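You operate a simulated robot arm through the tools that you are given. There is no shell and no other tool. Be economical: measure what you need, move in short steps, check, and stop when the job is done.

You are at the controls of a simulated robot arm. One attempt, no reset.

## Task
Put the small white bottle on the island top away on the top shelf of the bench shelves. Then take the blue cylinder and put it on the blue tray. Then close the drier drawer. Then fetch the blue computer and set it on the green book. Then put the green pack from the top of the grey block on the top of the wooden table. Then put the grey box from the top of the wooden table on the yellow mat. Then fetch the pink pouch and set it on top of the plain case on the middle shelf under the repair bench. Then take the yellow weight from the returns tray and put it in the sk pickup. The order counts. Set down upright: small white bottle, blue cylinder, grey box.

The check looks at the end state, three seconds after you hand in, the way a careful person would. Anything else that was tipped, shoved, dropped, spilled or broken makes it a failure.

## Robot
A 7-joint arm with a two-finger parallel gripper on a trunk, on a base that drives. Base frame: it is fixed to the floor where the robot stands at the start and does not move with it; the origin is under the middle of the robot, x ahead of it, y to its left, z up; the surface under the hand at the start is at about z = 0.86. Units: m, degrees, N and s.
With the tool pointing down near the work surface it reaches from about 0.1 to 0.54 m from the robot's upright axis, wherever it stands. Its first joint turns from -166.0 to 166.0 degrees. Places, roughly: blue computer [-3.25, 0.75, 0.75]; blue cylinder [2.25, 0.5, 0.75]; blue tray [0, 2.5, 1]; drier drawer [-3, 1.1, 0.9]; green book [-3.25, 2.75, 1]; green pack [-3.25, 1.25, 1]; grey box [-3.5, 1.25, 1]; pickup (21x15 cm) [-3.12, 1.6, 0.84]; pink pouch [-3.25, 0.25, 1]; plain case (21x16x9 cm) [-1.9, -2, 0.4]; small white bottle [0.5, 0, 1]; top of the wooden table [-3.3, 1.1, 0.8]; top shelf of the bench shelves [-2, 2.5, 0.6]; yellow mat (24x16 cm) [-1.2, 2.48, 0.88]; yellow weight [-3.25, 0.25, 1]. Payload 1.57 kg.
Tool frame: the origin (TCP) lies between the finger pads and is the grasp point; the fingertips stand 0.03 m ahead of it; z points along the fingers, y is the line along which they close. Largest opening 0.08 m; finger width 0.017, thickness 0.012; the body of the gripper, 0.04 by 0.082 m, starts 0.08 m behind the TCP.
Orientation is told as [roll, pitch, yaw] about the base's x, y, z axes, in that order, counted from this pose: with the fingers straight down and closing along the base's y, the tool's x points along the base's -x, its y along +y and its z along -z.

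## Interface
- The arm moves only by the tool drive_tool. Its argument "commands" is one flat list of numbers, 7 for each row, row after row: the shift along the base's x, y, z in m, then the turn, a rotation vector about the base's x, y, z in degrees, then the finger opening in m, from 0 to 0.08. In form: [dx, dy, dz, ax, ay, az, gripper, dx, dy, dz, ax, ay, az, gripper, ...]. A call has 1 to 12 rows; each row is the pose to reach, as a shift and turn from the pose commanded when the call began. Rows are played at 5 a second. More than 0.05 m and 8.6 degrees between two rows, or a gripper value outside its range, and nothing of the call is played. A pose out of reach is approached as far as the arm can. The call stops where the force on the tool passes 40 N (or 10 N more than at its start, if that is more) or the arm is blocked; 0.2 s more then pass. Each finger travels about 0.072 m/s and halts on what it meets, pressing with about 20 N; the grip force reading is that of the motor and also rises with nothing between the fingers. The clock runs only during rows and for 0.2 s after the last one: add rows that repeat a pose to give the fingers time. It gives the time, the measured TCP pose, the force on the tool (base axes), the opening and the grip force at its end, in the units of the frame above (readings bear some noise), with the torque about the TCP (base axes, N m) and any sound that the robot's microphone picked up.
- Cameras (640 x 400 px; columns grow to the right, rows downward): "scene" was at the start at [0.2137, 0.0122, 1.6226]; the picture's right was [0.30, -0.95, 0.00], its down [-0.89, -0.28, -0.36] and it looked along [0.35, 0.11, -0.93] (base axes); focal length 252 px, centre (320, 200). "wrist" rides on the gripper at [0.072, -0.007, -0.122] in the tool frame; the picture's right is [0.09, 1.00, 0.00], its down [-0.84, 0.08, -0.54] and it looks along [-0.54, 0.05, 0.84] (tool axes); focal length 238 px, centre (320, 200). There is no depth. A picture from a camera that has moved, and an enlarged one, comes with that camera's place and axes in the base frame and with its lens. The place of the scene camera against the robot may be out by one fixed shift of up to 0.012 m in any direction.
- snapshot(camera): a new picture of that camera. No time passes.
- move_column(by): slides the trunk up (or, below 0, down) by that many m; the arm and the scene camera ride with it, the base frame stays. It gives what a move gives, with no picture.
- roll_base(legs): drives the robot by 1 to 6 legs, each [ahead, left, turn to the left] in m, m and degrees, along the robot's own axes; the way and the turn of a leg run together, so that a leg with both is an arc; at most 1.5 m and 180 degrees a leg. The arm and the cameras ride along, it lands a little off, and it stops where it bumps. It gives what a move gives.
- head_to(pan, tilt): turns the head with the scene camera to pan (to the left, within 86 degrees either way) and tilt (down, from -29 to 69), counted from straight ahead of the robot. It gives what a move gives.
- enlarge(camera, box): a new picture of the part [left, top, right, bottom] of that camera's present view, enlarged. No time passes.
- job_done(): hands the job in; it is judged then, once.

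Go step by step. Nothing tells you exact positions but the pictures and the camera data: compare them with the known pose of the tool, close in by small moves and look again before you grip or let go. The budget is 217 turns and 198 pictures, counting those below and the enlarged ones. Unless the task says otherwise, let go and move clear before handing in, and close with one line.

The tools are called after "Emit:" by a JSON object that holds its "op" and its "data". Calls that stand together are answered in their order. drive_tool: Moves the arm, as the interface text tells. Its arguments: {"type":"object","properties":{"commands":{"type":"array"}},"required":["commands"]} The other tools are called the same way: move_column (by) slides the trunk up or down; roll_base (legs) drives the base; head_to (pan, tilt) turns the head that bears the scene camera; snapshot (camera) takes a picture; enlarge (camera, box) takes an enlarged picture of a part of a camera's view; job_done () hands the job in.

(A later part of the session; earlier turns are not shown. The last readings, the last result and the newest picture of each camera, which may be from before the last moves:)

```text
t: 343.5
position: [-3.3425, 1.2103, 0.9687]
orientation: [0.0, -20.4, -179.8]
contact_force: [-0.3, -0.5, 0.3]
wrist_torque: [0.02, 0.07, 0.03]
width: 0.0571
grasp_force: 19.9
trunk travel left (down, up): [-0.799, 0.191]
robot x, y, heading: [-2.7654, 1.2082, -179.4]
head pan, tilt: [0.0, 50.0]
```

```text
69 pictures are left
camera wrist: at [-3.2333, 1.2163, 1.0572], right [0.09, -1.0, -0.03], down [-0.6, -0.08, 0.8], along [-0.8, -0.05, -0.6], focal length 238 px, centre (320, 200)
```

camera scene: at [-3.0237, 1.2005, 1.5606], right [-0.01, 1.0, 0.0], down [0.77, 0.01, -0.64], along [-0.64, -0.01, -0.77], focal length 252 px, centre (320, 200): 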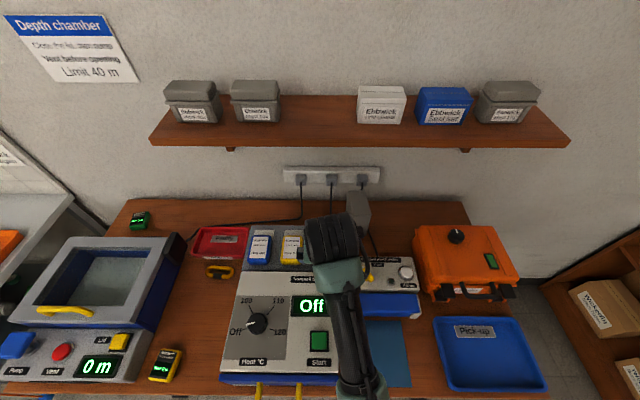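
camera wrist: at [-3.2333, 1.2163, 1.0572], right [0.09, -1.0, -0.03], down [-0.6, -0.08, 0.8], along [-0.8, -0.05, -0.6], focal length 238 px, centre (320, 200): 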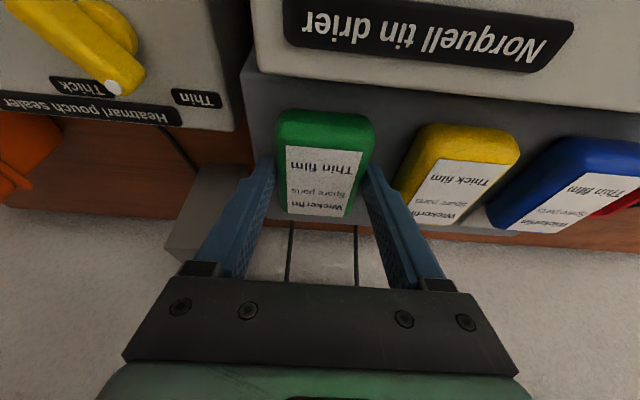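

Emit:
{"op": "drive_tool", "data": {"commands": [0, 0, 0.04, 0, 0, 0, 0.04, 0, 0, 0.08, 0, 0, 0, 0.04, 0, 0, 0.12, 0, 0, 0, 0.04, 0.04, 0, 0.14, 0, 0, 0, 0.04, 0.08, 0, 0.15, 0, 0, 0, 0.04, 0.11, 0, 0.15, 0, 0, 0, 0.04]}}

Emit:
{"op": "snapshot", "data": {"camera": "wrist"}}

```text
t: 344.9
position: [-3.2332, 1.2099, 1.1188]
orientation: [0.0, -20.3, -179.8]
contact_force: [0.7, 0.0, 0.2]
wrist_torque: [-0.02, -0.04, -0.02]
width: 0.0573
grasp_force: 20.0
trunk travel left (down, up): [-0.799, 0.191]
robot x, y, heading: [-2.7613, 1.2052, -179.6]
head pan, tilt: [0.0, 50.0]
```

```text
68 pictures are left
camera wrist: at [-3.1223, 1.216, 1.2082], right [0.09, -1.0, -0.03], down [-0.6, -0.08, 0.8], along [-0.8, -0.05, -0.6], focal length 238 px, centre (320, 200)
```

wrist: 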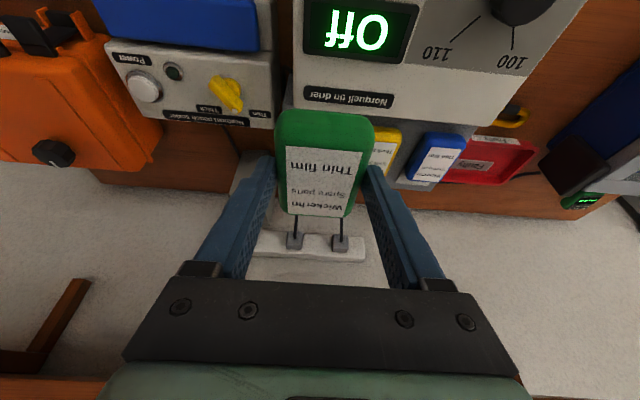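

Emit:
{"op": "roll_base", "data": {"legs": [[-0.03, 0.345, 0]]}}

Emit:
{"op": "snapshot", "data": {"camera": "wrist"}}

Emit:
{"op": "snapshot", "data": {"camera": "scene"}}

```text
t: 347.2
position: [-3.199, 0.8669, 1.1197]
orientation: [0.0, -20.4, -179.9]
contact_force: [-0.4, -0.7, -0.5]
wrist_torque: [0.01, 0.0, 0.04]
width: 0.0572
grasp_force: 20.0
trunk travel left (down, up): [-0.799, 0.191]
robot x, y, heading: [-2.7362, 0.8651, -179.7]
head pan, tilt: [0.0, 50.0]
```

```text
67 pictures are left
camera wrist: at [-3.0904, 0.8719, 1.2078], right [0.09, -1.0, -0.03], down [-0.6, -0.08, 0.8], along [-0.8, -0.05, -0.6], focal length 238 px, centre (320, 200)
```

wrist: 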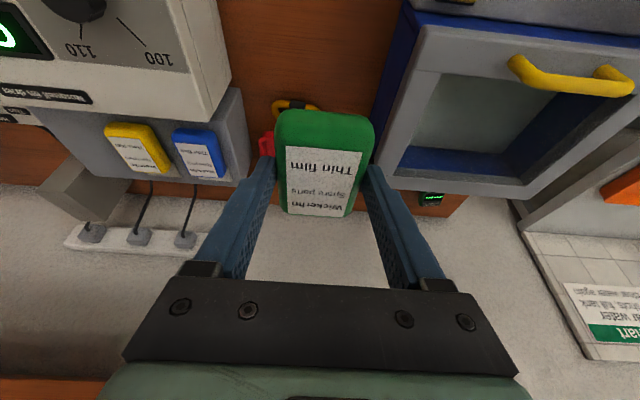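

```text
66 pictures are left
camera scene: at [-2.9908, 0.8563, 1.5606], right [-0.01, 1.0, 0.0], down [0.77, 0.01, -0.64], along [-0.64, -0.01, -0.77], focal length 252 px, centre (320, 200)
```

scene: 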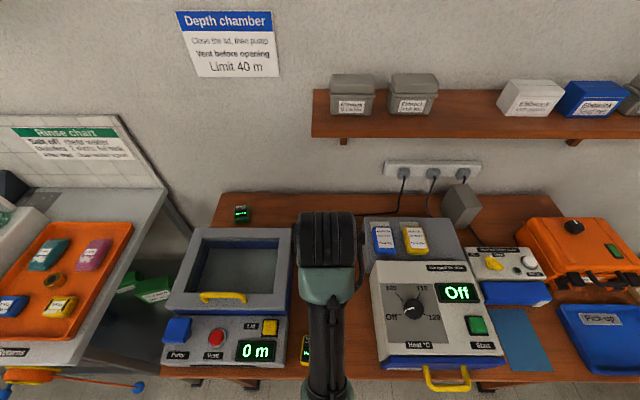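

Emit:
{"op": "drive_tool", "data": {"commands": [0, 0, -0.045, 0, 0, 0, 0.04, 0, 0, -0.09, 0, 0, 0, 0.04, 0, 0, -0.135, 0, 0, 0, 0.04, 0, 0, -0.18, 0, 0, 0, 0.04, 0, 0, -0.21, 0, 0, 0, 0.04, 0, 0, -0.225, 0, 0, 0, 0.04]}}

Emit:
{"op": "snapshot", "data": {"camera": "wrist"}}

```text
t: 348.6
position: [-3.2002, 0.8657, 0.8927]
orientation: [0.0, -20.4, -179.8]
contact_force: [0.5, 0.0, 0.3]
wrist_torque: [0.0, 0.01, -0.02]
width: 0.0572
grasp_force: 19.5
trunk travel left (down, up): [-0.799, 0.191]
robot x, y, heading: [-2.7338, 0.8635, -179.5]
head pan, tilt: [0.0, 50.0]
```

```text
65 pictures are left
camera wrist: at [-3.0906, 0.8717, 0.9823], right [0.09, -1.0, -0.03], down [-0.6, -0.08, 0.8], along [-0.8, -0.05, -0.6], focal length 238 px, centre (320, 200)
```

wrist: 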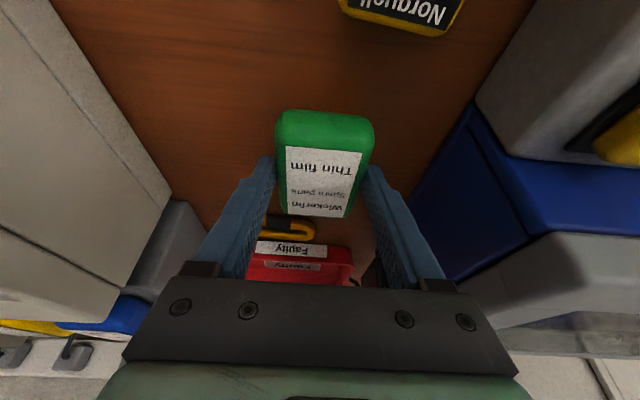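

Emit:
{"op": "drive_tool", "data": {"commands": [0, 0, -0.006, 0, 0, 0, 0.04, 0, 0, -0.012, 0, 0, 0, 0.04, 0, 0, -0.015, 0, 0, 0, 0.04]}}

```text
t: 349.4
position: [-3.2006, 0.8659, 0.8777]
orientation: [0.0, -20.5, -179.8]
contact_force: [0.6, 0.1, -0.6]
wrist_torque: [0.04, -0.02, 0.0]
width: 0.057
grasp_force: 19.6
trunk travel left (down, up): [-0.799, 0.191]
robot x, y, heading: [-2.7343, 0.8629, -179.2]
head pan, tilt: [0.0, 50.0]
```

Emit:
{"op": "drive_tool", "data": {"commands": [0, 0, -0.004, 0, 0, 0, 0.04, 0, 0, -0.006, 0, 0, 0, 0.04]}}

```text
t: 350.0
position: [-3.2018, 0.8667, 0.875]
orientation: [0.0, -20.8, -179.8]
contact_force: [0.3, -1.8, 15.2]
wrist_torque: [-0.04, 0.11, -0.03]
width: 0.0578
grasp_force: 19.9
trunk travel left (down, up): [-0.799, 0.191]
robot x, y, heading: [-2.732, 0.8619, -179.5]
head pan, tilt: [0.0, 50.0]
```

Touchdown at TCP 0.875. I'll release and rise.

Emit:
{"op": "drive_tool", "data": {"commands": [0, 0, 0.003, 0, 0, 0, 0.05, 0, 0, 0.003, 0, 0, 0, 0.065, 0, 0, 0.003, 0, 0, 0, 0.08, 0, 0, 0.04, 0, 0, 0, 0.08, 0, 0, 0.08, 0, 0, 0, 0.08, 0, 0, 0.12, 0, 0, 0, 0.08, 0, 0, 0.16, 0, 0, 0, 0.08, 0, 0, 0.2, 0, 0, 0, 0.08]}}

Emit:
{"op": "snapshot", "data": {"camera": "wrist"}}

```text
t: 351.8
position: [-3.2009, 0.8662, 1.071]
orientation: [0.1, -20.4, -179.9]
contact_force: [0.1, 0.4, 0.1]
wrist_torque: [-0.01, -0.01, 0.01]
width: 0.0797
grasp_force: 0.1
trunk travel left (down, up): [-0.799, 0.191]
robot x, y, heading: [-2.7344, 0.8628, -179.6]
head pan, tilt: [0.0, 50.0]
```

```text
64 pictures are left
camera wrist: at [-3.0907, 0.8721, 1.1618], right [0.09, -1.0, -0.03], down [-0.6, -0.08, 0.8], along [-0.8, -0.05, -0.6], focal length 238 px, centre (320, 200)
```

wrist: 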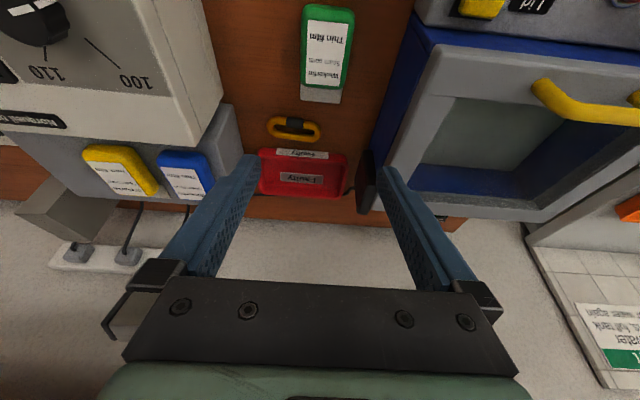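

The green pack is on the table. Next is the grey box; I'll shift right to face it.

Emit:
{"op": "drive_tool", "data": {"commands": [0.02, 0, 0.03, 0, 0, 0, 0.08, 0.03, 0, 0.06, 0, 0, 0, 0.08, 0.03, 0, 0.09, 0, 0, 0, 0.08]}}

Emit:
{"op": "roll_base", "data": {"legs": [[0, -0.44, 0]]}}

Emit:
{"op": "snapshot", "data": {"camera": "wrist"}}

Emit:
{"op": "enlarge", "data": {"camera": "scene", "box": [260, 140, 420, 260]}}

```text
t: 352.6
position: [-3.1776, 0.8659, 1.1133]
orientation: [0.0, -20.5, -179.9]
contact_force: [1.0, -0.3, 0.0]
wrist_torque: [0.02, -0.01, 0.0]
width: 0.0801
grasp_force: 0.1
out of reach, approached as far as the arm can: row 2, 3
trunk travel left (down, up): [-0.799, 0.191]
robot x, y, heading: [-2.734, 0.8634, -179.5]
head pan, tilt: [0.0, 50.0]
```

```text
t: 355.2
position: [-3.1815, 1.3001, 1.1134]
orientation: [0.0, -20.4, -179.8]
contact_force: [-0.8, 0.0, -0.7]
wrist_torque: [0.01, 0.03, 0.0]
width: 0.0802
grasp_force: 0.1
trunk travel left (down, up): [-0.799, 0.191]
robot x, y, heading: [-2.7399, 1.3016, -179.7]
head pan, tilt: [0.0, 50.0]
```

```text
63 pictures are left
camera wrist: at [-3.0712, 1.3058, 1.202], right [0.09, -1.0, -0.03], down [-0.6, -0.08, 0.8], along [-0.8, -0.05, -0.6], focal length 238 px, centre (320, 200)
```

wrist: 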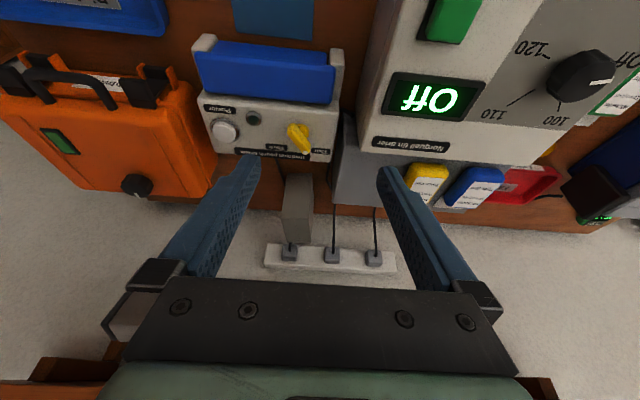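

```text
3.33 times, centred on (340, 200) of scene
camera zoom: at [-2.9946, 1.2903, 1.5606], right [-0.01, 1.0, 0.0], down [0.77, 0.01, -0.64], along [-0.64, -0.01, -0.77], focal length 839 px, centre (253, 200)
```

zoom: 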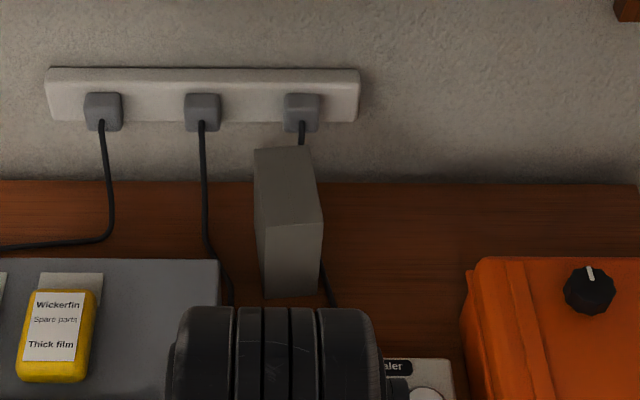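

The grey box is about 5.5×9.5×11.7 cm, centred near (−3.515, 1.315). I'll tilt the hand to 35°, lower the trunk for more reach and move in.

Emit:
{"op": "drive_tool", "data": {"commands": [0, 0, 0, 0, 7.5, 0, 0.08, 0, 0.015, 0, 0, 15, 0, 0.08, 0, 0.022, 0, 0, 15, 0, 0.08]}}

Emit:
{"op": "roll_base", "data": {"legs": [[0.07, 0, 0]]}}

Emit:
{"op": "move_column", "data": {"by": -0.1}}

Emit:
{"op": "snapshot", "data": {"camera": "wrist"}}

```text
t: 356.0
position: [-3.1818, 1.3215, 1.1144]
orientation: [0.0, -35.4, -179.8]
contact_force: [-0.4, -0.4, 0.5]
wrist_torque: [-0.03, 0.0, 0.02]
width: 0.0799
grasp_force: 0.1
trunk travel left (down, up): [-0.799, 0.191]
robot x, y, heading: [-2.738, 1.2962, -179.5]
head pan, tilt: [0.0, 50.0]
```

```text
t: 357.1
position: [-3.2523, 1.3218, 1.1128]
orientation: [0.0, -35.3, -179.7]
contact_force: [-0.7, 0.5, 0.5]
wrist_torque: [0.01, 0.02, -0.02]
width: 0.08
grasp_force: 0.0
trunk travel left (down, up): [-0.799, 0.191]
robot x, y, heading: [-2.8103, 1.2956, -179.5]
head pan, tilt: [0.0, 50.0]
```

```text
t: 358.4
position: [-3.2509, 1.3211, 1.0129]
orientation: [0.0, -35.3, -179.7]
contact_force: [-0.1, 0.2, -0.6]
wrist_torque: [0.01, -0.01, -0.01]
width: 0.0802
grasp_force: 0.0
trunk travel left (down, up): [-0.699, 0.291]
robot x, y, heading: [-2.8046, 1.2961, -179.6]
head pan, tilt: [0.0, 50.0]
```

```text
61 pictures are left
camera wrist: at [-3.1218, 1.327, 1.0706], right [0.08, -1.0, -0.05], down [-0.37, -0.08, 0.93], along [-0.93, -0.05, -0.37], focal length 238 px, centre (320, 200)
```

wrist: 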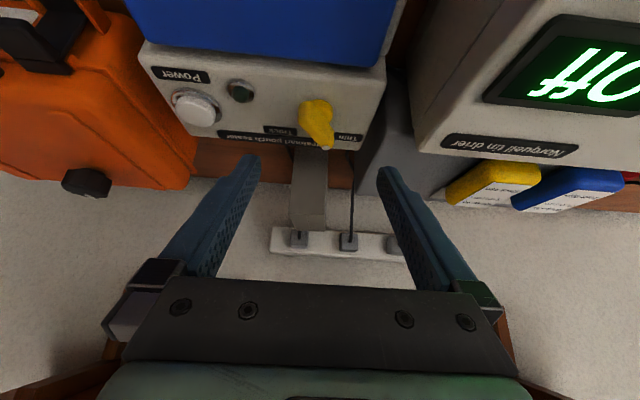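

Emit:
{"op": "drive_tool", "data": {"commands": [-0.045, 0, 0, 0, 0, 2, 0.08, -0.09, 0, 0, 0, 0, 5, 0.08, -0.135, 0, 0, 0, 0, 5, 0.08, -0.18, 0, 0, 0, 0, 5, 0.08, -0.22, 0, 0, 0, 0, 5, 0.08, -0.242, 0, 0, 0, 0, 5, 0.08]}}

Emit:
{"op": "snapshot", "data": {"camera": "wrist"}}

Emit:
{"op": "enlarge", "data": {"camera": "scene", "box": [260, 120, 440, 260]}}

```text
t: 359.8
position: [-3.4949, 1.3217, 1.0119]
orientation: [0.0, -35.3, -174.7]
contact_force: [-1.0, -0.6, -0.1]
wrist_torque: [0.01, -0.01, 0.0]
width: 0.08
grasp_force: 0.0
trunk travel left (down, up): [-0.699, 0.291]
robot x, y, heading: [-2.8072, 1.2992, -179.4]
head pan, tilt: [0.0, 50.0]
```

```text
60 pictures are left
camera wrist: at [-3.3661, 1.3387, 1.0699], right [0.17, -0.98, -0.05], down [-0.36, -0.11, 0.93], along [-0.92, -0.13, -0.37], focal length 238 px, centre (320, 200)
```

wrist: 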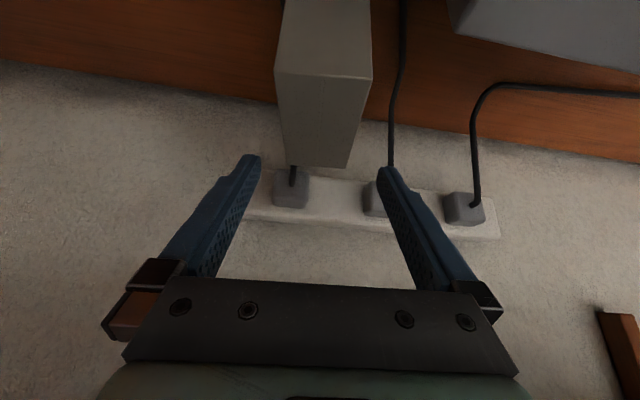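

```text
2.86 times, centred on (350, 190) of scene
camera zoom: at [-3.0651, 1.2895, 1.4605], right [-0.01, 1.0, 0.0], down [0.77, 0.01, -0.64], along [-0.64, -0.01, -0.77], focal length 719 px, centre (234, 229)
```

zoom: 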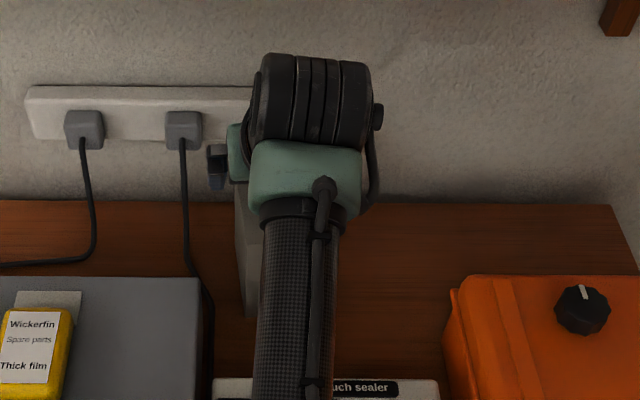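

Alignment looks right. I'll descend and grip.

Emit:
{"op": "drive_tool", "data": {"commands": [0, 0, -0.03, 0, 0, 0, 0.08, -0.003, 0, -0.06, 0, 0, 0, 0.08, -0.005, 0, -0.082, 0, 0, 0, 0.08, -0.005, 0, -0.082, 0, 0, 0, 0.065, -0.005, 0, -0.082, 0, 0, 0, 0.05, -0.005, 0, -0.082, 0, 0, 0, 0.04, -0.005, 0, -0.082, 0, 0, 0, 0.04]}}

Emit:
{"op": "snapshot", "data": {"camera": "wrist"}}

```text
t: 361.4
position: [-3.4991, 1.3211, 0.9306]
orientation: [0.0, -35.4, -174.8]
contact_force: [0.0, 0.7, 0.0]
wrist_torque: [0.08, 0.13, -0.07]
width: 0.0552
grasp_force: 20.0
trunk travel left (down, up): [-0.699, 0.291]
robot x, y, heading: [-2.8067, 1.2949, -179.6]
head pan, tilt: [0.0, 50.0]
```

```text
58 pictures are left
camera wrist: at [-3.3698, 1.3386, 0.9884], right [0.16, -0.98, -0.05], down [-0.36, -0.11, 0.93], along [-0.92, -0.13, -0.37], focal length 238 px, centre (320, 200)
```

wrist: 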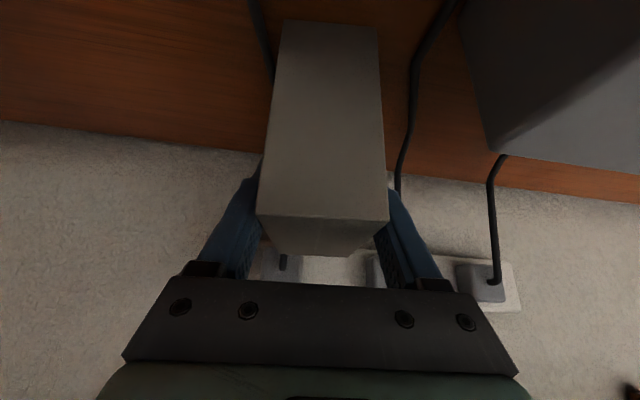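

Emit:
{"op": "drive_tool", "data": {"commands": [0, 0, 0.03, 0, 0, 0, 0.04, 0, 0, 0.06, 0, 0, 0, 0.04, 0, 0, 0.1, 0, 0, 0, 0.04, 0.01, 0, 0.13, 0, 0, 0, 0.04, 0.05, 0, 0.14, 0, 0, 0, 0.04, 0.095, 0, 0.14, 0, 0, 0, 0.04, 0.14, 0, 0.14, 0, 0, 0, 0.04, 0.185, 0, 0.14, 0, 0, 0, 0.04, 0.22, 0, 0.14, 0, 0, 0, 0.04]}}

Emit:
{"op": "snapshot", "data": {"camera": "scene"}}

```text
t: 363.4
position: [-3.2774, 1.3218, 1.0718]
orientation: [0.0, -35.4, -174.8]
contact_force: [-0.2, -0.6, -1.7]
wrist_torque: [0.05, -0.01, 0.0]
width: 0.0552
grasp_force: 20.3
trunk travel left (down, up): [-0.699, 0.291]
robot x, y, heading: [-2.8107, 1.294, -179.7]
head pan, tilt: [0.0, 50.0]
```

```text
57 pictures are left
camera scene: at [-3.0645, 1.2895, 1.4607], right [-0.01, 1.0, 0.0], down [0.77, 0.01, -0.64], along [-0.64, -0.01, -0.77], focal length 252 px, centre (320, 200)
```

scene: 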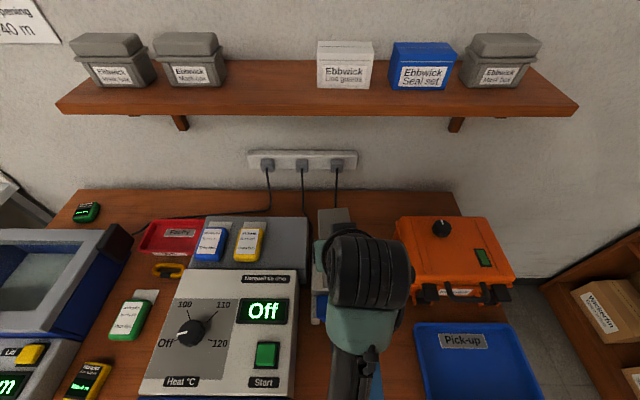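

Emit:
{"op": "roll_base", "data": {"legs": [[-0.65, 0, 0], [0, 0, -90], [0, -0.97, 0], [0.2, 0, 0]]}}

Emit:
{"op": "move_column", "data": {"by": 0.2}}

Emit:
{"op": "head_to", "data": {"pan": 0, "tilt": 42}}

Emit:
{"op": "snapshot", "data": {"camera": "scene"}}

```text
t: 376.6
position: [-1.1717, 1.9848, 1.0723]
orientation: [0.0, -35.3, 95.2]
contact_force: [0.3, 0.8, -2.4]
wrist_torque: [-0.05, -0.02, -0.06]
width: 0.0549
grasp_force: 20.1
trunk travel left (down, up): [-0.699, 0.291]
robot x, y, heading: [-1.2009, 1.5126, 90.5]
head pan, tilt: [0.0, 50.0]
```

```text
t: 378.8
position: [-1.1709, 1.984, 1.2711]
orientation: [0.0, -35.3, 95.1]
contact_force: [0.6, 0.3, -2.8]
wrist_torque: [-0.01, 0.01, 0.04]
width: 0.0551
grasp_force: 19.9
trunk travel left (down, up): [-0.899, 0.091]
robot x, y, heading: [-1.1961, 1.5145, 90.5]
head pan, tilt: [0.0, 50.0]
```

```text
t: 379.5
position: [-1.1716, 1.9846, 1.2714]
orientation: [0.0, -35.3, 95.1]
contact_force: [0.9, -0.3, -2.3]
wrist_torque: [-0.03, -0.03, 0.02]
width: 0.055
grasp_force: 20.1
trunk travel left (down, up): [-0.899, 0.091]
robot x, y, heading: [-1.1986, 1.5165, 90.8]
head pan, tilt: [0.0, 42.0]
```

```text
56 pictures are left
camera scene: at [-1.2084, 1.7629, 1.6717], right [1.0, 0.01, 0.0], down [0.01, -0.67, -0.74], along [-0.01, 0.74, -0.67], focal length 252 px, centre (320, 200)
```

scene: 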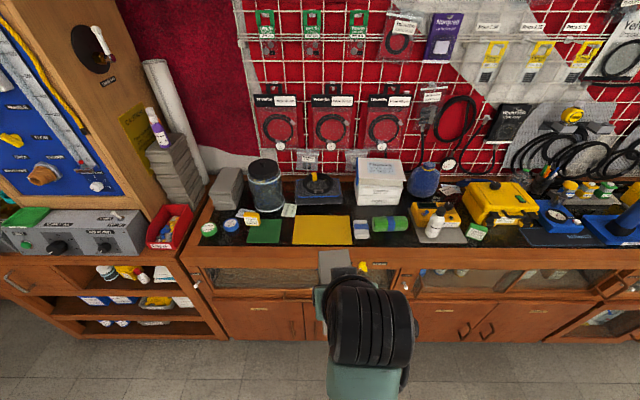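

Emit:
{"op": "roll_base", "data": {"legs": [[0.42, 0.03, 0]]}}

Emit:
{"op": "drive_tool", "data": {"commands": [0, 0.02, -0.03, 0, 0, -3, 0.04, 0, 0.04, -0.06, 0, 0, -5, 0.04, 0, 0.05, -0.1, 0, 0, -5, 0.04]}}

Emit:
{"op": "snapshot", "data": {"camera": "wrist"}}

Emit:
{"op": "snapshot", "data": {"camera": "scene"}}

```text
t: 382.1
position: [-1.2065, 2.4051, 1.2728]
orientation: [0.1, -35.5, 95.4]
contact_force: [0.2, -0.1, -2.4]
wrist_torque: [-0.02, -0.02, -0.02]
width: 0.0548
grasp_force: 19.9
trunk travel left (down, up): [-0.899, 0.091]
robot x, y, heading: [-1.23, 1.9333, 90.7]
head pan, tilt: [0.0, 42.0]
```

```text
t: 382.9
position: [-1.2068, 2.456, 1.1712]
orientation: [0.1, -35.4, 90.4]
contact_force: [-0.5, -0.7, -2.8]
wrist_torque: [0.02, -0.01, -0.01]
width: 0.055
grasp_force: 19.5
trunk travel left (down, up): [-0.899, 0.091]
robot x, y, heading: [-1.2317, 1.9351, 90.6]
head pan, tilt: [0.0, 42.0]
```

```text
55 pictures are left
camera wrist: at [-1.1991, 2.3252, 1.2288], right [-1.0, -0.08, -0.05], down [-0.08, 0.37, 0.93], along [-0.05, 0.93, -0.37], focal length 238 px, centre (320, 200)
```

wrist: 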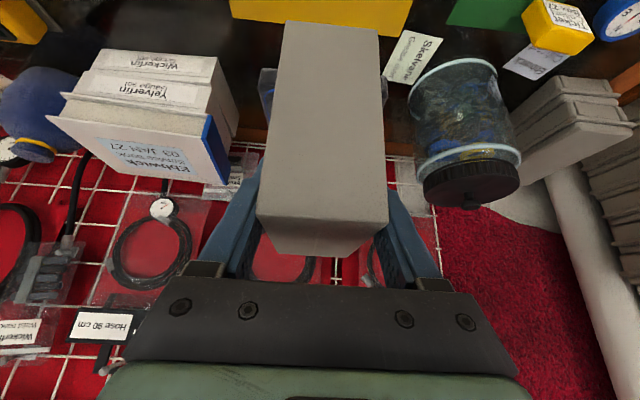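

```text
54 pictures are left
camera scene: at [-1.2427, 2.1845, 1.6718], right [1.0, 0.01, 0.0], down [0.01, -0.67, -0.74], along [-0.01, 0.74, -0.67], focal length 252 px, centre (320, 200)
```

scene: 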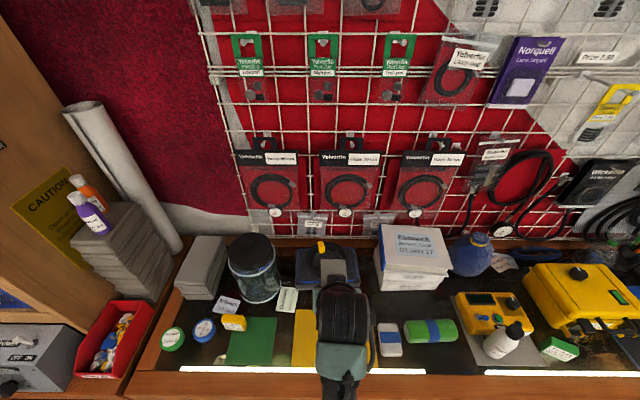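

Emit:
{"op": "drive_tool", "data": {"commands": [0, 0, -0.045, 0, 0, 0, 0.04, 0, 0, -0.09, 0, 0, 0, 0.04, 0, 0, -0.13, 0, 0, 0, 0.04, 0, 0, -0.165, 0, 0, 0, 0.04, 0, 0, -0.18, 0, 0, 0, 0.04]}}

Emit:
{"op": "snapshot", "data": {"camera": "wrist"}}

```text
t: 384.1
position: [-1.2065, 2.4557, 0.9912]
orientation: [0.0, -35.4, 90.3]
contact_force: [0.1, 0.4, -2.7]
wrist_torque: [0.02, -0.02, -0.01]
width: 0.0548
grasp_force: 20.3
trunk travel left (down, up): [-0.899, 0.091]
robot x, y, heading: [-1.2303, 1.936, 90.4]
head pan, tilt: [0.0, 42.0]
```

```text
53 pictures are left
camera wrist: at [-1.199, 2.3254, 1.0488], right [-1.0, -0.08, -0.05], down [-0.08, 0.37, 0.93], along [-0.05, 0.93, -0.37], focal length 238 px, centre (320, 200)
```

wrist: 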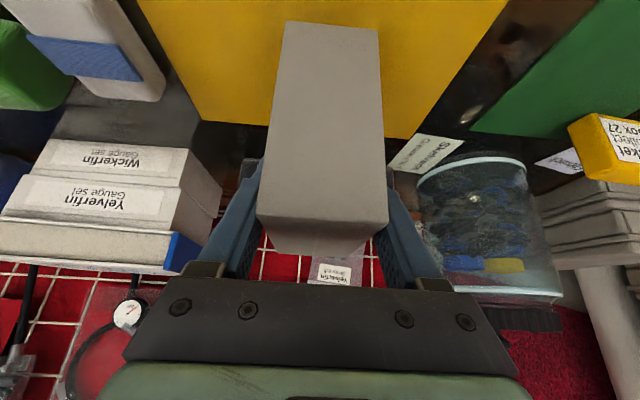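

Emit:
{"op": "drive_tool", "data": {"commands": [0, 0, -0.006, 0, 0, 0, 0.04, 0, 0, -0.012, 0, 0, 0, 0.04, 0, 0, -0.016, 0, 0, 0, 0.04]}}

```text
t: 384.9
position: [-1.2066, 2.456, 0.9757]
orientation: [-0.1, -35.4, 90.2]
contact_force: [-0.8, -0.5, -2.9]
wrist_torque: [-0.01, 0.02, 0.0]
width: 0.0551
grasp_force: 20.7
trunk travel left (down, up): [-0.899, 0.091]
robot x, y, heading: [-1.2299, 1.9335, 90.5]
head pan, tilt: [0.0, 42.0]
```

Emit:
{"op": "drive_tool", "data": {"commands": [0, 0, -0.004, 0, 0, 0, 0.04, 0, 0, -0.008, 0, 0, 0, 0.04]}}

```text
t: 385.5
position: [-1.206, 2.4559, 0.9669]
orientation: [0.1, -35.4, 90.4]
contact_force: [0.0, 0.1, -2.9]
wrist_torque: [-0.07, 0.0, -0.01]
width: 0.0549
grasp_force: 19.6
trunk travel left (down, up): [-0.899, 0.091]
robot x, y, heading: [-1.2284, 1.9358, 90.8]
head pan, tilt: [0.0, 42.0]
```

Emit:
{"op": "drive_tool", "data": {"commands": [0, 0, -0.004, 0, 0, 0, 0.04, 0, 0, -0.008, 0, 0, 0, 0.04]}}

```text
t: 386.1
position: [-1.2051, 2.4545, 0.9634]
orientation: [-0.1, -35.8, 90.2]
contact_force: [-0.3, -8.2, 16.8]
wrist_torque: [-0.12, 0.39, 0.53]
width: 0.0549
grasp_force: 19.9
trunk travel left (down, up): [-0.899, 0.091]
robot x, y, heading: [-1.2322, 1.9324, 90.4]
head pan, tilt: [0.0, 42.0]
```

Contact on the mat. I'll ease off, release and back out along the tool axis.

Emit:
{"op": "drive_tool", "data": {"commands": [0, 0, 0.003, 0, 0, 0, 0.04, 0, 0, 0.003, 0, 0, 0, 0.055, 0, 0, 0.003, 0, 0, 0, 0.065, 0, 0, 0.003, 0, 0, 0, 0.075, 0, 0, 0.003, 0, 0, 0, 0.08]}}

Emit:
{"op": "drive_tool", "data": {"commands": [0, -0.008, 0.03, 0, 0, 0, 0.08, 0, -0.016, 0.06, 0, 0, 0, 0.08, 0, -0.03, 0.1, 0, 0, 0, 0.08, 0, -0.05, 0.14, 0, 0, 0, 0.08, 0, -0.09, 0.16, 0, 0, 0, 0.08]}}

Emit:
{"op": "snapshot", "data": {"camera": "wrist"}}

```text
t: 387.3
position: [-1.2064, 2.4548, 0.9645]
orientation: [-0.1, -35.4, 90.3]
contact_force: [-0.4, 0.2, -0.1]
wrist_torque: [-0.01, -0.01, 0.02]
width: 0.0802
grasp_force: 0.1
trunk travel left (down, up): [-0.899, 0.091]
robot x, y, heading: [-1.2343, 1.9371, 90.6]
head pan, tilt: [0.0, 42.0]
```

```text
t: 388.5
position: [-1.2064, 2.3645, 1.1226]
orientation: [0.0, -35.3, 90.2]
contact_force: [0.4, -0.3, 0.1]
wrist_torque: [0.03, -0.01, -0.01]
width: 0.0799
grasp_force: 0.1
trunk travel left (down, up): [-0.899, 0.091]
robot x, y, heading: [-1.2308, 1.9393, 90.7]
head pan, tilt: [0.0, 42.0]
```

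```text
52 pictures are left
camera wrist: at [-1.1985, 2.2339, 1.1804], right [-1.0, -0.08, -0.05], down [-0.08, 0.37, 0.93], along [-0.05, 0.93, -0.37], focal length 238 px, centre (320, 200)
```

wrist: 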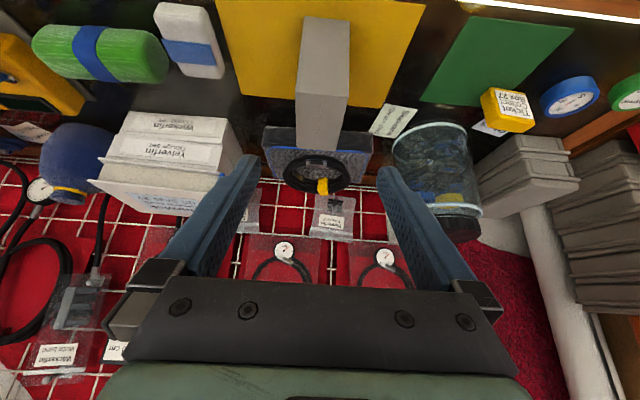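

The grey box stands on the mat. Now to the returns tray for the pink pouch.

Emit:
{"op": "roll_base", "data": {"legs": [[-0.7, 0, 0], [0, 0, 89.5], [1.0, 0, 0], [0, 0.95, 0]]}}

Emit:
{"op": "head_to", "data": {"pan": 0, "tilt": 40}}

Emit:
{"op": "snapshot", "data": {"camera": "scene"}}

```text
t: 405.4
position: [-2.6313, 0.3069, 1.1233]
orientation: [0.0, -35.4, -178.9]
contact_force: [0.6, -1.0, -0.2]
wrist_torque: [-0.03, -0.01, 0.0]
width: 0.0798
grasp_force: 0.0
trunk travel left (down, up): [-0.899, 0.091]
robot x, y, heading: [-2.201, 0.2891, -178.7]
head pan, tilt: [0.0, 42.0]
```

```text
t: 406.0
position: [-2.6309, 0.3068, 1.1232]
orientation: [0.0, -35.4, -178.8]
contact_force: [0.7, -0.1, 0.1]
wrist_torque: [-0.01, 0.03, -0.01]
width: 0.08
grasp_force: 0.0
trunk travel left (down, up): [-0.899, 0.091]
robot x, y, heading: [-2.2029, 0.2913, -178.2]
head pan, tilt: [0.0, 40.0]
```

```text
51 pictures are left
camera scene: at [-2.4644, 0.2775, 1.6748], right [-0.03, 1.0, 0.0], down [0.64, 0.02, -0.77], along [-0.77, -0.02, -0.64], focal length 252 px, centre (320, 200)
```

scene: 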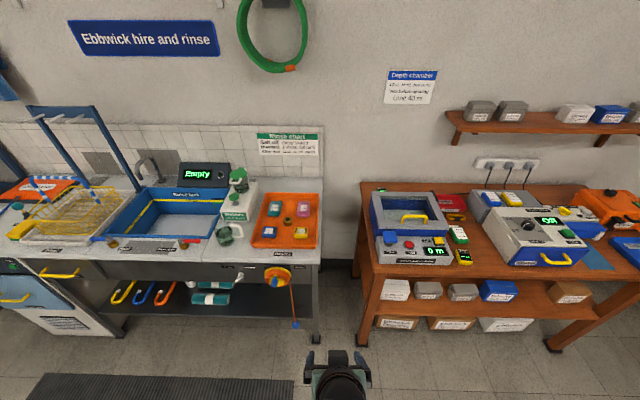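

Emit:
{"op": "roll_base", "data": {"legs": [[0.52, 0.1, -1.5]]}}

Emit:
{"op": "snapshot", "data": {"camera": "wrist"}}

Emit:
{"op": "head_to", "data": {"pan": 0, "tilt": 50}}

Emit:
{"op": "enlarge", "data": {"camera": "scene", "box": [220, 180, 420, 320]}}

```text
t: 409.1
position: [-3.1505, 0.2127, 1.1229]
orientation: [0.0, -35.3, 179.7]
contact_force: [-0.1, 0.1, -0.6]
wrist_torque: [0.01, 0.0, -0.02]
width: 0.08
grasp_force: 0.0
trunk travel left (down, up): [-0.899, 0.091]
robot x, y, heading: [-2.7219, 0.1847, 179.8]
head pan, tilt: [0.0, 40.0]
```

```text
50 pictures are left
camera wrist: at [-3.0214, 0.2166, 1.1798], right [0.07, -1.0, -0.05], down [-0.37, -0.08, 0.93], along [-0.93, -0.04, -0.37], focal length 238 px, centre (320, 200)
```

wrist: 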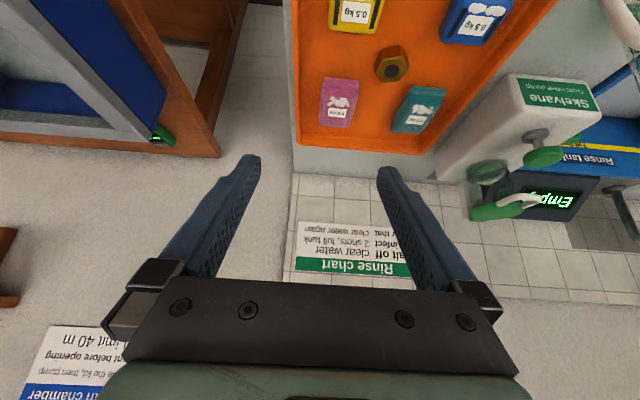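

```text
t: 409.8
position: [-3.1517, 0.2115, 1.123]
orientation: [-0.1, -35.3, 179.7]
contact_force: [1.3, 0.4, 0.8]
wrist_torque: [0.0, -0.03, 0.0]
width: 0.08
grasp_force: 0.2
trunk travel left (down, up): [-0.899, 0.091]
robot x, y, heading: [-2.7193, 0.1823, 180.1]
head pan, tilt: [0.0, 50.0]
```

```text
2.86 times, centred on (320, 250) of scene
camera zoom: at [-2.9779, 0.1782, 1.6606], right [0.0, 1.0, 0.0], down [0.77, 0.0, -0.64], along [-0.64, 0.0, -0.77], focal length 719 px, centre (320, 57)
```

zoom: 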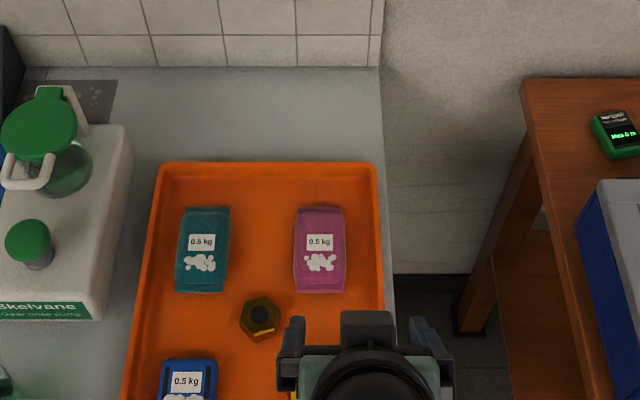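

The pink pouch is at about (−3.325, 0.182), lying flat and about 5.6 cm wide. I'll set 45° tilt, lower the trunk for reach and look.

Emit:
{"op": "drive_tool", "data": {"commands": [0, -0.015, 0, 0, 5, 0, 0.08, 0, -0.03, 0, 0, 10, 0, 0.08]}}

Emit:
{"op": "move_column", "data": {"by": -0.12}}

Emit:
{"op": "drive_tool", "data": {"commands": [-0.04, 0, 0, 0, 0, 0, 0.08, -0.08, 0, 0, 0, 0, 0, 0.08, -0.12, 0, 0, 0, 0, 0, 0.08, -0.155, 0, -0.02, 0, 0, 0, 0.08, -0.155, 0, -0.05, 0, 0, 0, 0.08]}}

Emit:
{"op": "snapshot", "data": {"camera": "wrist"}}

```text
t: 410.4
position: [-3.1518, 0.1817, 1.1223]
orientation: [0.2, -45.5, 179.6]
contact_force: [-0.3, 0.1, 0.0]
wrist_torque: [0.0, 0.0, 0.01]
width: 0.08
grasp_force: 0.1
trunk travel left (down, up): [-0.899, 0.091]
robot x, y, heading: [-2.7229, 0.1816, 180.1]
head pan, tilt: [0.0, 50.0]
```

```text
t: 411.9
position: [-3.1508, 0.1817, 1.0022]
orientation: [0.1, -45.4, 179.6]
contact_force: [-0.6, -0.1, 0.1]
wrist_torque: [-0.06, 0.03, 0.0]
width: 0.08
grasp_force: 0.0
trunk travel left (down, up): [-0.779, 0.211]
robot x, y, heading: [-2.7187, 0.182, 179.8]
head pan, tilt: [0.0, 50.0]
```

```text
t: 413.1
position: [-3.3064, 0.1838, 0.9529]
orientation: [0.2, -45.4, 179.6]
contact_force: [0.0, 0.0, 0.2]
wrist_torque: [0.03, -0.02, 0.0]
width: 0.0802
grasp_force: 0.0
trunk travel left (down, up): [-0.779, 0.211]
robot x, y, heading: [-2.7202, 0.1848, 180.2]
head pan, tilt: [0.0, 50.0]
```

```text
48 pictures are left
camera wrist: at [-3.1693, 0.1875, 0.9864], right [0.06, -1.0, -0.06], down [-0.2, -0.08, 0.98], along [-0.98, -0.04, -0.21], focal length 238 px, centre (320, 200)
```

wrist: 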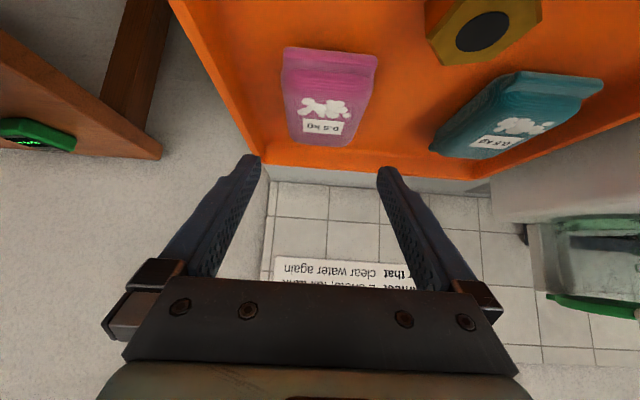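

Emit:
{"op": "drive_tool", "data": {"commands": [0, -0.002, -0.01, 0, 0, 0, 0.068, -0.002, -0.003, -0.03, 0, 0, 0, 0.068, -0.004, -0.003, -0.045, 0, 0, 0, 0.068]}}

Emit:
{"op": "snapshot", "data": {"camera": "wrist"}}

```text
t: 413.9
position: [-3.3107, 0.1789, 0.9067]
orientation: [0.1, -45.4, 179.6]
contact_force: [-0.1, -0.3, 0.7]
wrist_torque: [-0.01, 0.02, -0.02]
width: 0.0678
grasp_force: 0.1
trunk travel left (down, up): [-0.779, 0.211]
robot x, y, heading: [-2.7191, 0.1833, 180.0]
head pan, tilt: [0.0, 50.0]
```

```text
47 pictures are left
camera wrist: at [-3.1726, 0.1835, 0.9414], right [0.06, -1.0, -0.06], down [-0.2, -0.08, 0.98], along [-0.98, -0.04, -0.21], focal length 238 px, centre (320, 200)
```

wrist: 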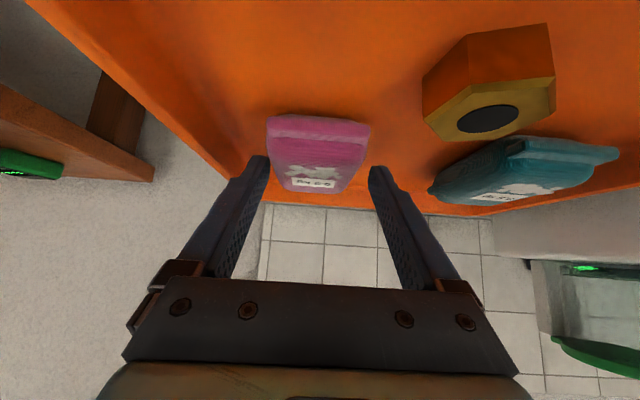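

Emit:
{"op": "drive_tool", "data": {"commands": [-0.003, 0, -0.008, 0, 0, 0, 0.068, -0.004, 0, -0.014, 0, 0, 0, 0.068, -0.004, 0, -0.018, 0, 0, 0, 0.068]}}

Emit:
{"op": "snapshot", "data": {"camera": "wrist"}}

```text
t: 414.7
position: [-3.315, 0.1791, 0.8932]
orientation: [0.0, -45.7, 179.7]
contact_force: [5.6, -1.7, 10.0]
wrist_torque: [0.26, 0.04, -0.15]
width: 0.0674
grasp_force: 0.0
trunk travel left (down, up): [-0.779, 0.211]
robot x, y, heading: [-2.7217, 0.1807, 180.1]
head pan, tilt: [0.0, 50.0]
```

```text
46 pictures are left
camera wrist: at [-3.1766, 0.184, 0.9256], right [0.06, -1.0, -0.07], down [-0.2, -0.08, 0.98], along [-0.98, -0.04, -0.2], focal length 238 px, centre (320, 200)
```

wrist: 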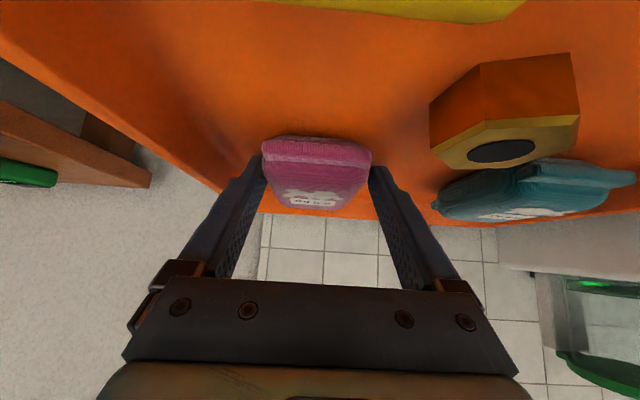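

Tips have touched the tray floor. I'll raise 3 mm and close.

Emit:
{"op": "drive_tool", "data": {"commands": [0, 0, 0.004, 0, 0, 0, 0.068, 0, 0, 0.004, 0, 0, 0, 0.055, 0, 0, 0.004, 0, 0, 0, 0.045, 0, 0, 0.004, 0, 0, 0, 0.035, 0, 0, 0.004, 0, 0, 0, 0.035]}}

Emit:
{"op": "drive_tool", "data": {"commands": [0, 0, 0.03, 0, 0, 0, 0.035, 0, 0, 0.06, 0, 0, 0, 0.035]}}

Emit:
{"op": "snapshot", "data": {"camera": "wrist"}}

```text
t: 415.9
position: [-3.314, 0.1792, 0.8936]
orientation: [0.1, -45.2, 179.6]
contact_force: [-0.4, -0.1, -0.2]
wrist_torque: [0.09, -0.02, -0.07]
width: 0.0597
grasp_force: 19.5
trunk travel left (down, up): [-0.779, 0.211]
robot x, y, heading: [-2.7188, 0.1832, 180.0]
head pan, tilt: [0.0, 50.0]
```

```text
t: 416.5
position: [-3.3136, 0.1786, 0.9519]
orientation: [0.0, -45.2, 179.5]
contact_force: [-0.8, -0.2, -4.2]
wrist_torque: [0.04, -0.11, 0.0]
width: 0.0596
grasp_force: 20.1
trunk travel left (down, up): [-0.779, 0.211]
robot x, y, heading: [-2.7164, 0.1858, 180.2]
head pan, tilt: [0.0, 50.0]
```

```text
45 pictures are left
camera wrist: at [-3.1762, 0.1841, 0.9872], right [0.06, -1.0, -0.06], down [-0.21, -0.08, 0.98], along [-0.98, -0.04, -0.21], focal length 238 px, centre (320, 200)
```

wrist: 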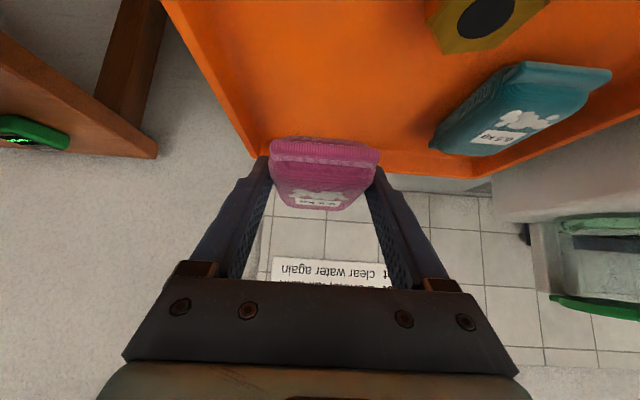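

Pouch held. I'll raise it, back out, turn and head to the repair bench.

Emit:
{"op": "move_column", "data": {"by": 0.15}}

Emit:
{"op": "roll_base", "data": {"legs": [[-0.75, 0, 0], [0, 0, 90], [0.7, 0, 0]]}}

Emit:
{"op": "head_to", "data": {"pan": 0, "tilt": 35}}

Emit:
{"op": "snapshot", "data": {"camera": "scene"}}

```text
t: 418.3
position: [-3.313, 0.1791, 1.1018]
orientation: [0.0, -45.3, 179.5]
contact_force: [0.3, 0.0, -5.4]
wrist_torque: [-0.05, -0.1, -0.01]
width: 0.06
grasp_force: 20.3
trunk travel left (down, up): [-0.929, 0.061]
robot x, y, heading: [-2.7202, 0.1813, 180.0]
head pan, tilt: [0.0, 50.0]
```

```text
t: 429.6
position: [-1.9691, -1.1194, 1.1029]
orientation: [0.1, -45.3, -90.2]
contact_force: [0.3, 0.8, -5.9]
wrist_torque: [0.09, -0.01, 0.0]
width: 0.0598
grasp_force: 19.7
trunk travel left (down, up): [-0.929, 0.061]
robot x, y, heading: [-1.9712, -0.5274, -89.9]
head pan, tilt: [0.0, 50.0]
```

```text
t: 430.4
position: [-1.9686, -1.1188, 1.1018]
orientation: [0.1, -45.3, -90.3]
contact_force: [-0.1, 0.0, -5.4]
wrist_torque: [0.06, -0.02, 0.03]
width: 0.0597
grasp_force: 19.7
trunk travel left (down, up): [-0.929, 0.061]
robot x, y, heading: [-1.9745, -0.5288, -90.1]
head pan, tilt: [0.0, 35.0]
```

```text
44 pictures are left
camera scene: at [-1.982, -0.7885, 1.7121], right [-1.0, 0.0, 0.0], down [0.0, 0.57, -0.82], along [0.0, -0.82, -0.57], focal length 252 px, centre (320, 200)
```

scene: 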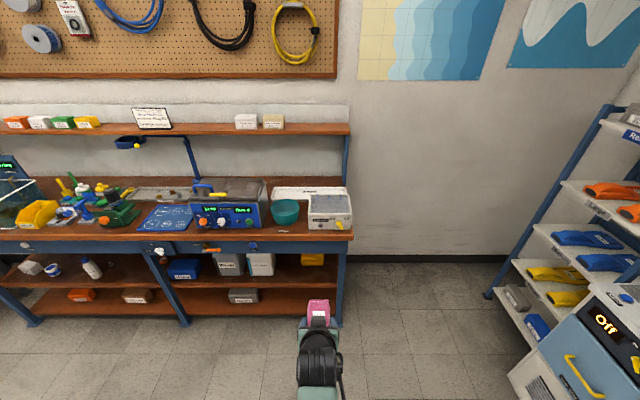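

Emit:
{"op": "enlarge", "data": {"camera": "scene", "box": [140, 180, 360, 320]}}

Emit:
{"op": "snapshot", "data": {"camera": "wrist"}}

```text
2.86 times, centred on (250, 250) of scene
camera zoom: at [-1.982, -0.7885, 1.7121], right [-1.0, 0.0, 0.0], down [0.0, 0.57, -0.82], along [0.0, -0.82, -0.57], focal length 719 px, centre (520, 57)
```

zoom: 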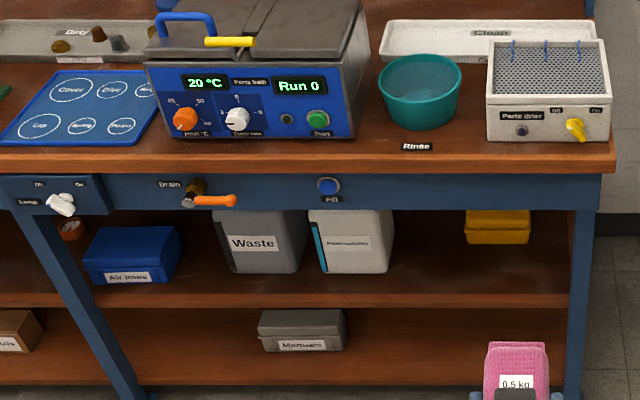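

```text
42 pictures are left
camera wrist: at [-1.9741, -0.9824, 1.137], right [1.0, 0.06, -0.06], down [0.08, -0.2, 0.98], along [0.05, -0.98, -0.21], focal length 238 px, centre (320, 200)
```

wrist: 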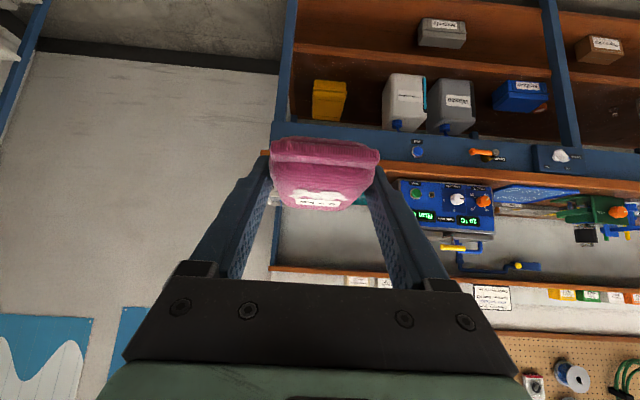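

The plain yellow case sits about 0.2 m inside the bench front, under a rail, so the pouch needs a flatter grip than 45°. I'll use the free edge of the island to put the pouch down and regrip it.

Emit:
{"op": "roll_base", "data": {"legs": [[0, 0, 180], [-0.45, 0, 0], [0, -1.45, 0]]}}

Emit:
{"op": "head_to", "data": {"pan": 0, "tilt": 45}}

Emit:
{"op": "snapshot", "data": {"camera": "scene"}}

```text
t: 447.3
position: [-0.5044, -0.4382, 1.1035]
orientation: [0.2, -45.3, 87.6]
contact_force: [-0.2, -0.1, -6.0]
wrist_torque: [-0.11, 0.0, -0.02]
width: 0.0598
grasp_force: 20.2
trunk travel left (down, up): [-0.929, 0.061]
robot x, y, heading: [-0.5184, -1.0325, 87.8]
head pan, tilt: [0.0, 35.0]
```

```text
t: 448.0
position: [-0.504, -0.4382, 1.1019]
orientation: [0.1, -45.1, 87.6]
contact_force: [0.0, 0.2, -4.7]
wrist_torque: [-0.11, 0.0, 0.01]
width: 0.0601
grasp_force: 19.9
trunk travel left (down, up): [-0.929, 0.061]
robot x, y, heading: [-0.5196, -1.033, 87.9]
head pan, tilt: [0.0, 45.0]
```

```text
41 pictures are left
camera scene: at [-0.5223, -0.7839, 1.6974], right [1.0, -0.04, 0.0], down [-0.03, -0.71, -0.71], along [0.03, 0.71, -0.71], focal length 252 px, centre (320, 200)
```

scene: 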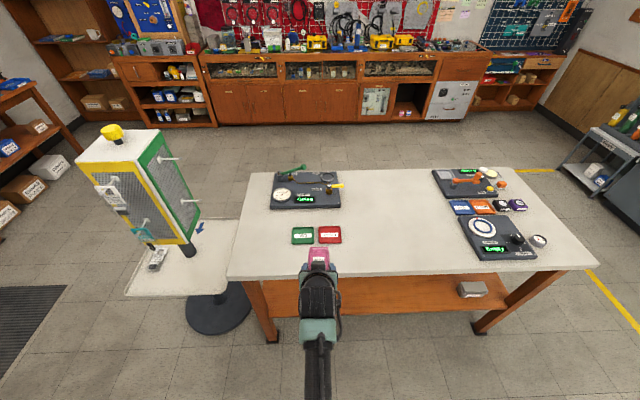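

A free strip of the island edge lies around x −0.2, y −0.26. I'll move there and set the pouch down.

Emit:
{"op": "roll_base", "data": {"legs": [[0, -0.3, 2], [0.155, 0, 0]]}}

Emit:
{"op": "snapshot", "data": {"camera": "wrist"}}

Emit:
{"op": "snapshot", "data": {"camera": "scene"}}

```text
t: 451.0
position: [-0.2249, -0.2915, 1.1036]
orientation: [-0.1, -45.4, 89.4]
contact_force: [1.7, 0.0, -5.2]
wrist_torque: [-0.12, 0.01, 0.02]
width: 0.0603
grasp_force: 20.3
trunk travel left (down, up): [-0.929, 0.061]
robot x, y, heading: [-0.2218, -0.8857, 89.9]
head pan, tilt: [0.0, 45.0]
```

```text
40 pictures are left
camera wrist: at [-0.2182, -0.4297, 1.1375], right [-1.0, -0.05, -0.06], down [-0.07, 0.2, 0.98], along [-0.04, 0.98, -0.21], focal length 238 px, centre (320, 200)
```

wrist: 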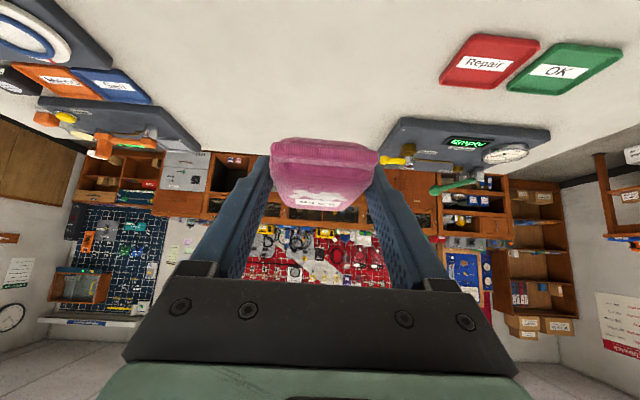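

```text
39 pictures are left
camera scene: at [-0.2316, -0.6379, 1.6977], right [1.0, 0.0, 0.0], down [0.0, -0.71, -0.71], along [0.0, 0.71, -0.71], focal length 252 px, centre (320, 200)
```

scene: 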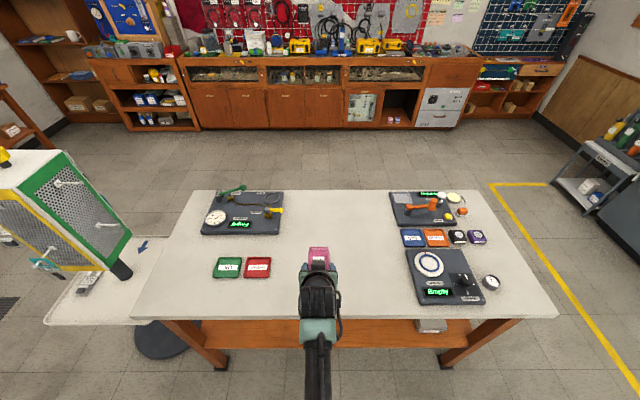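

Emit:
{"op": "move_column", "data": {"by": -0.14}}

Emit:
{"op": "drive_tool", "data": {"commands": [0, 0.01, -0.03, 0, 0, 0, 0.035, 0, 0.015, -0.05, 0, 0, 0, 0.035, 0, 0.015, -0.06, 0, 0, 0, 0.035, 0, 0.015, -0.068, 0, 0, 0, 0.035]}}

```text
t: 452.7
position: [-0.2238, -0.2899, 0.9637]
orientation: [0.2, -45.2, 89.3]
contact_force: [0.4, -0.3, -5.3]
wrist_torque: [-0.1, 0.02, -0.01]
width: 0.0598
grasp_force: 19.4
trunk travel left (down, up): [-0.789, 0.201]
robot x, y, heading: [-0.2227, -0.8809, 89.8]
head pan, tilt: [0.0, 45.0]
```

```text
t: 453.7
position: [-0.2232, -0.2767, 0.8954]
orientation: [0.2, -45.3, 89.5]
contact_force: [0.7, -0.5, -3.9]
wrist_torque: [-0.15, 0.0, -0.02]
width: 0.0599
grasp_force: 19.5
trunk travel left (down, up): [-0.789, 0.201]
robot x, y, heading: [-0.2209, -0.8827, 89.8]
head pan, tilt: [0.0, 45.0]
```

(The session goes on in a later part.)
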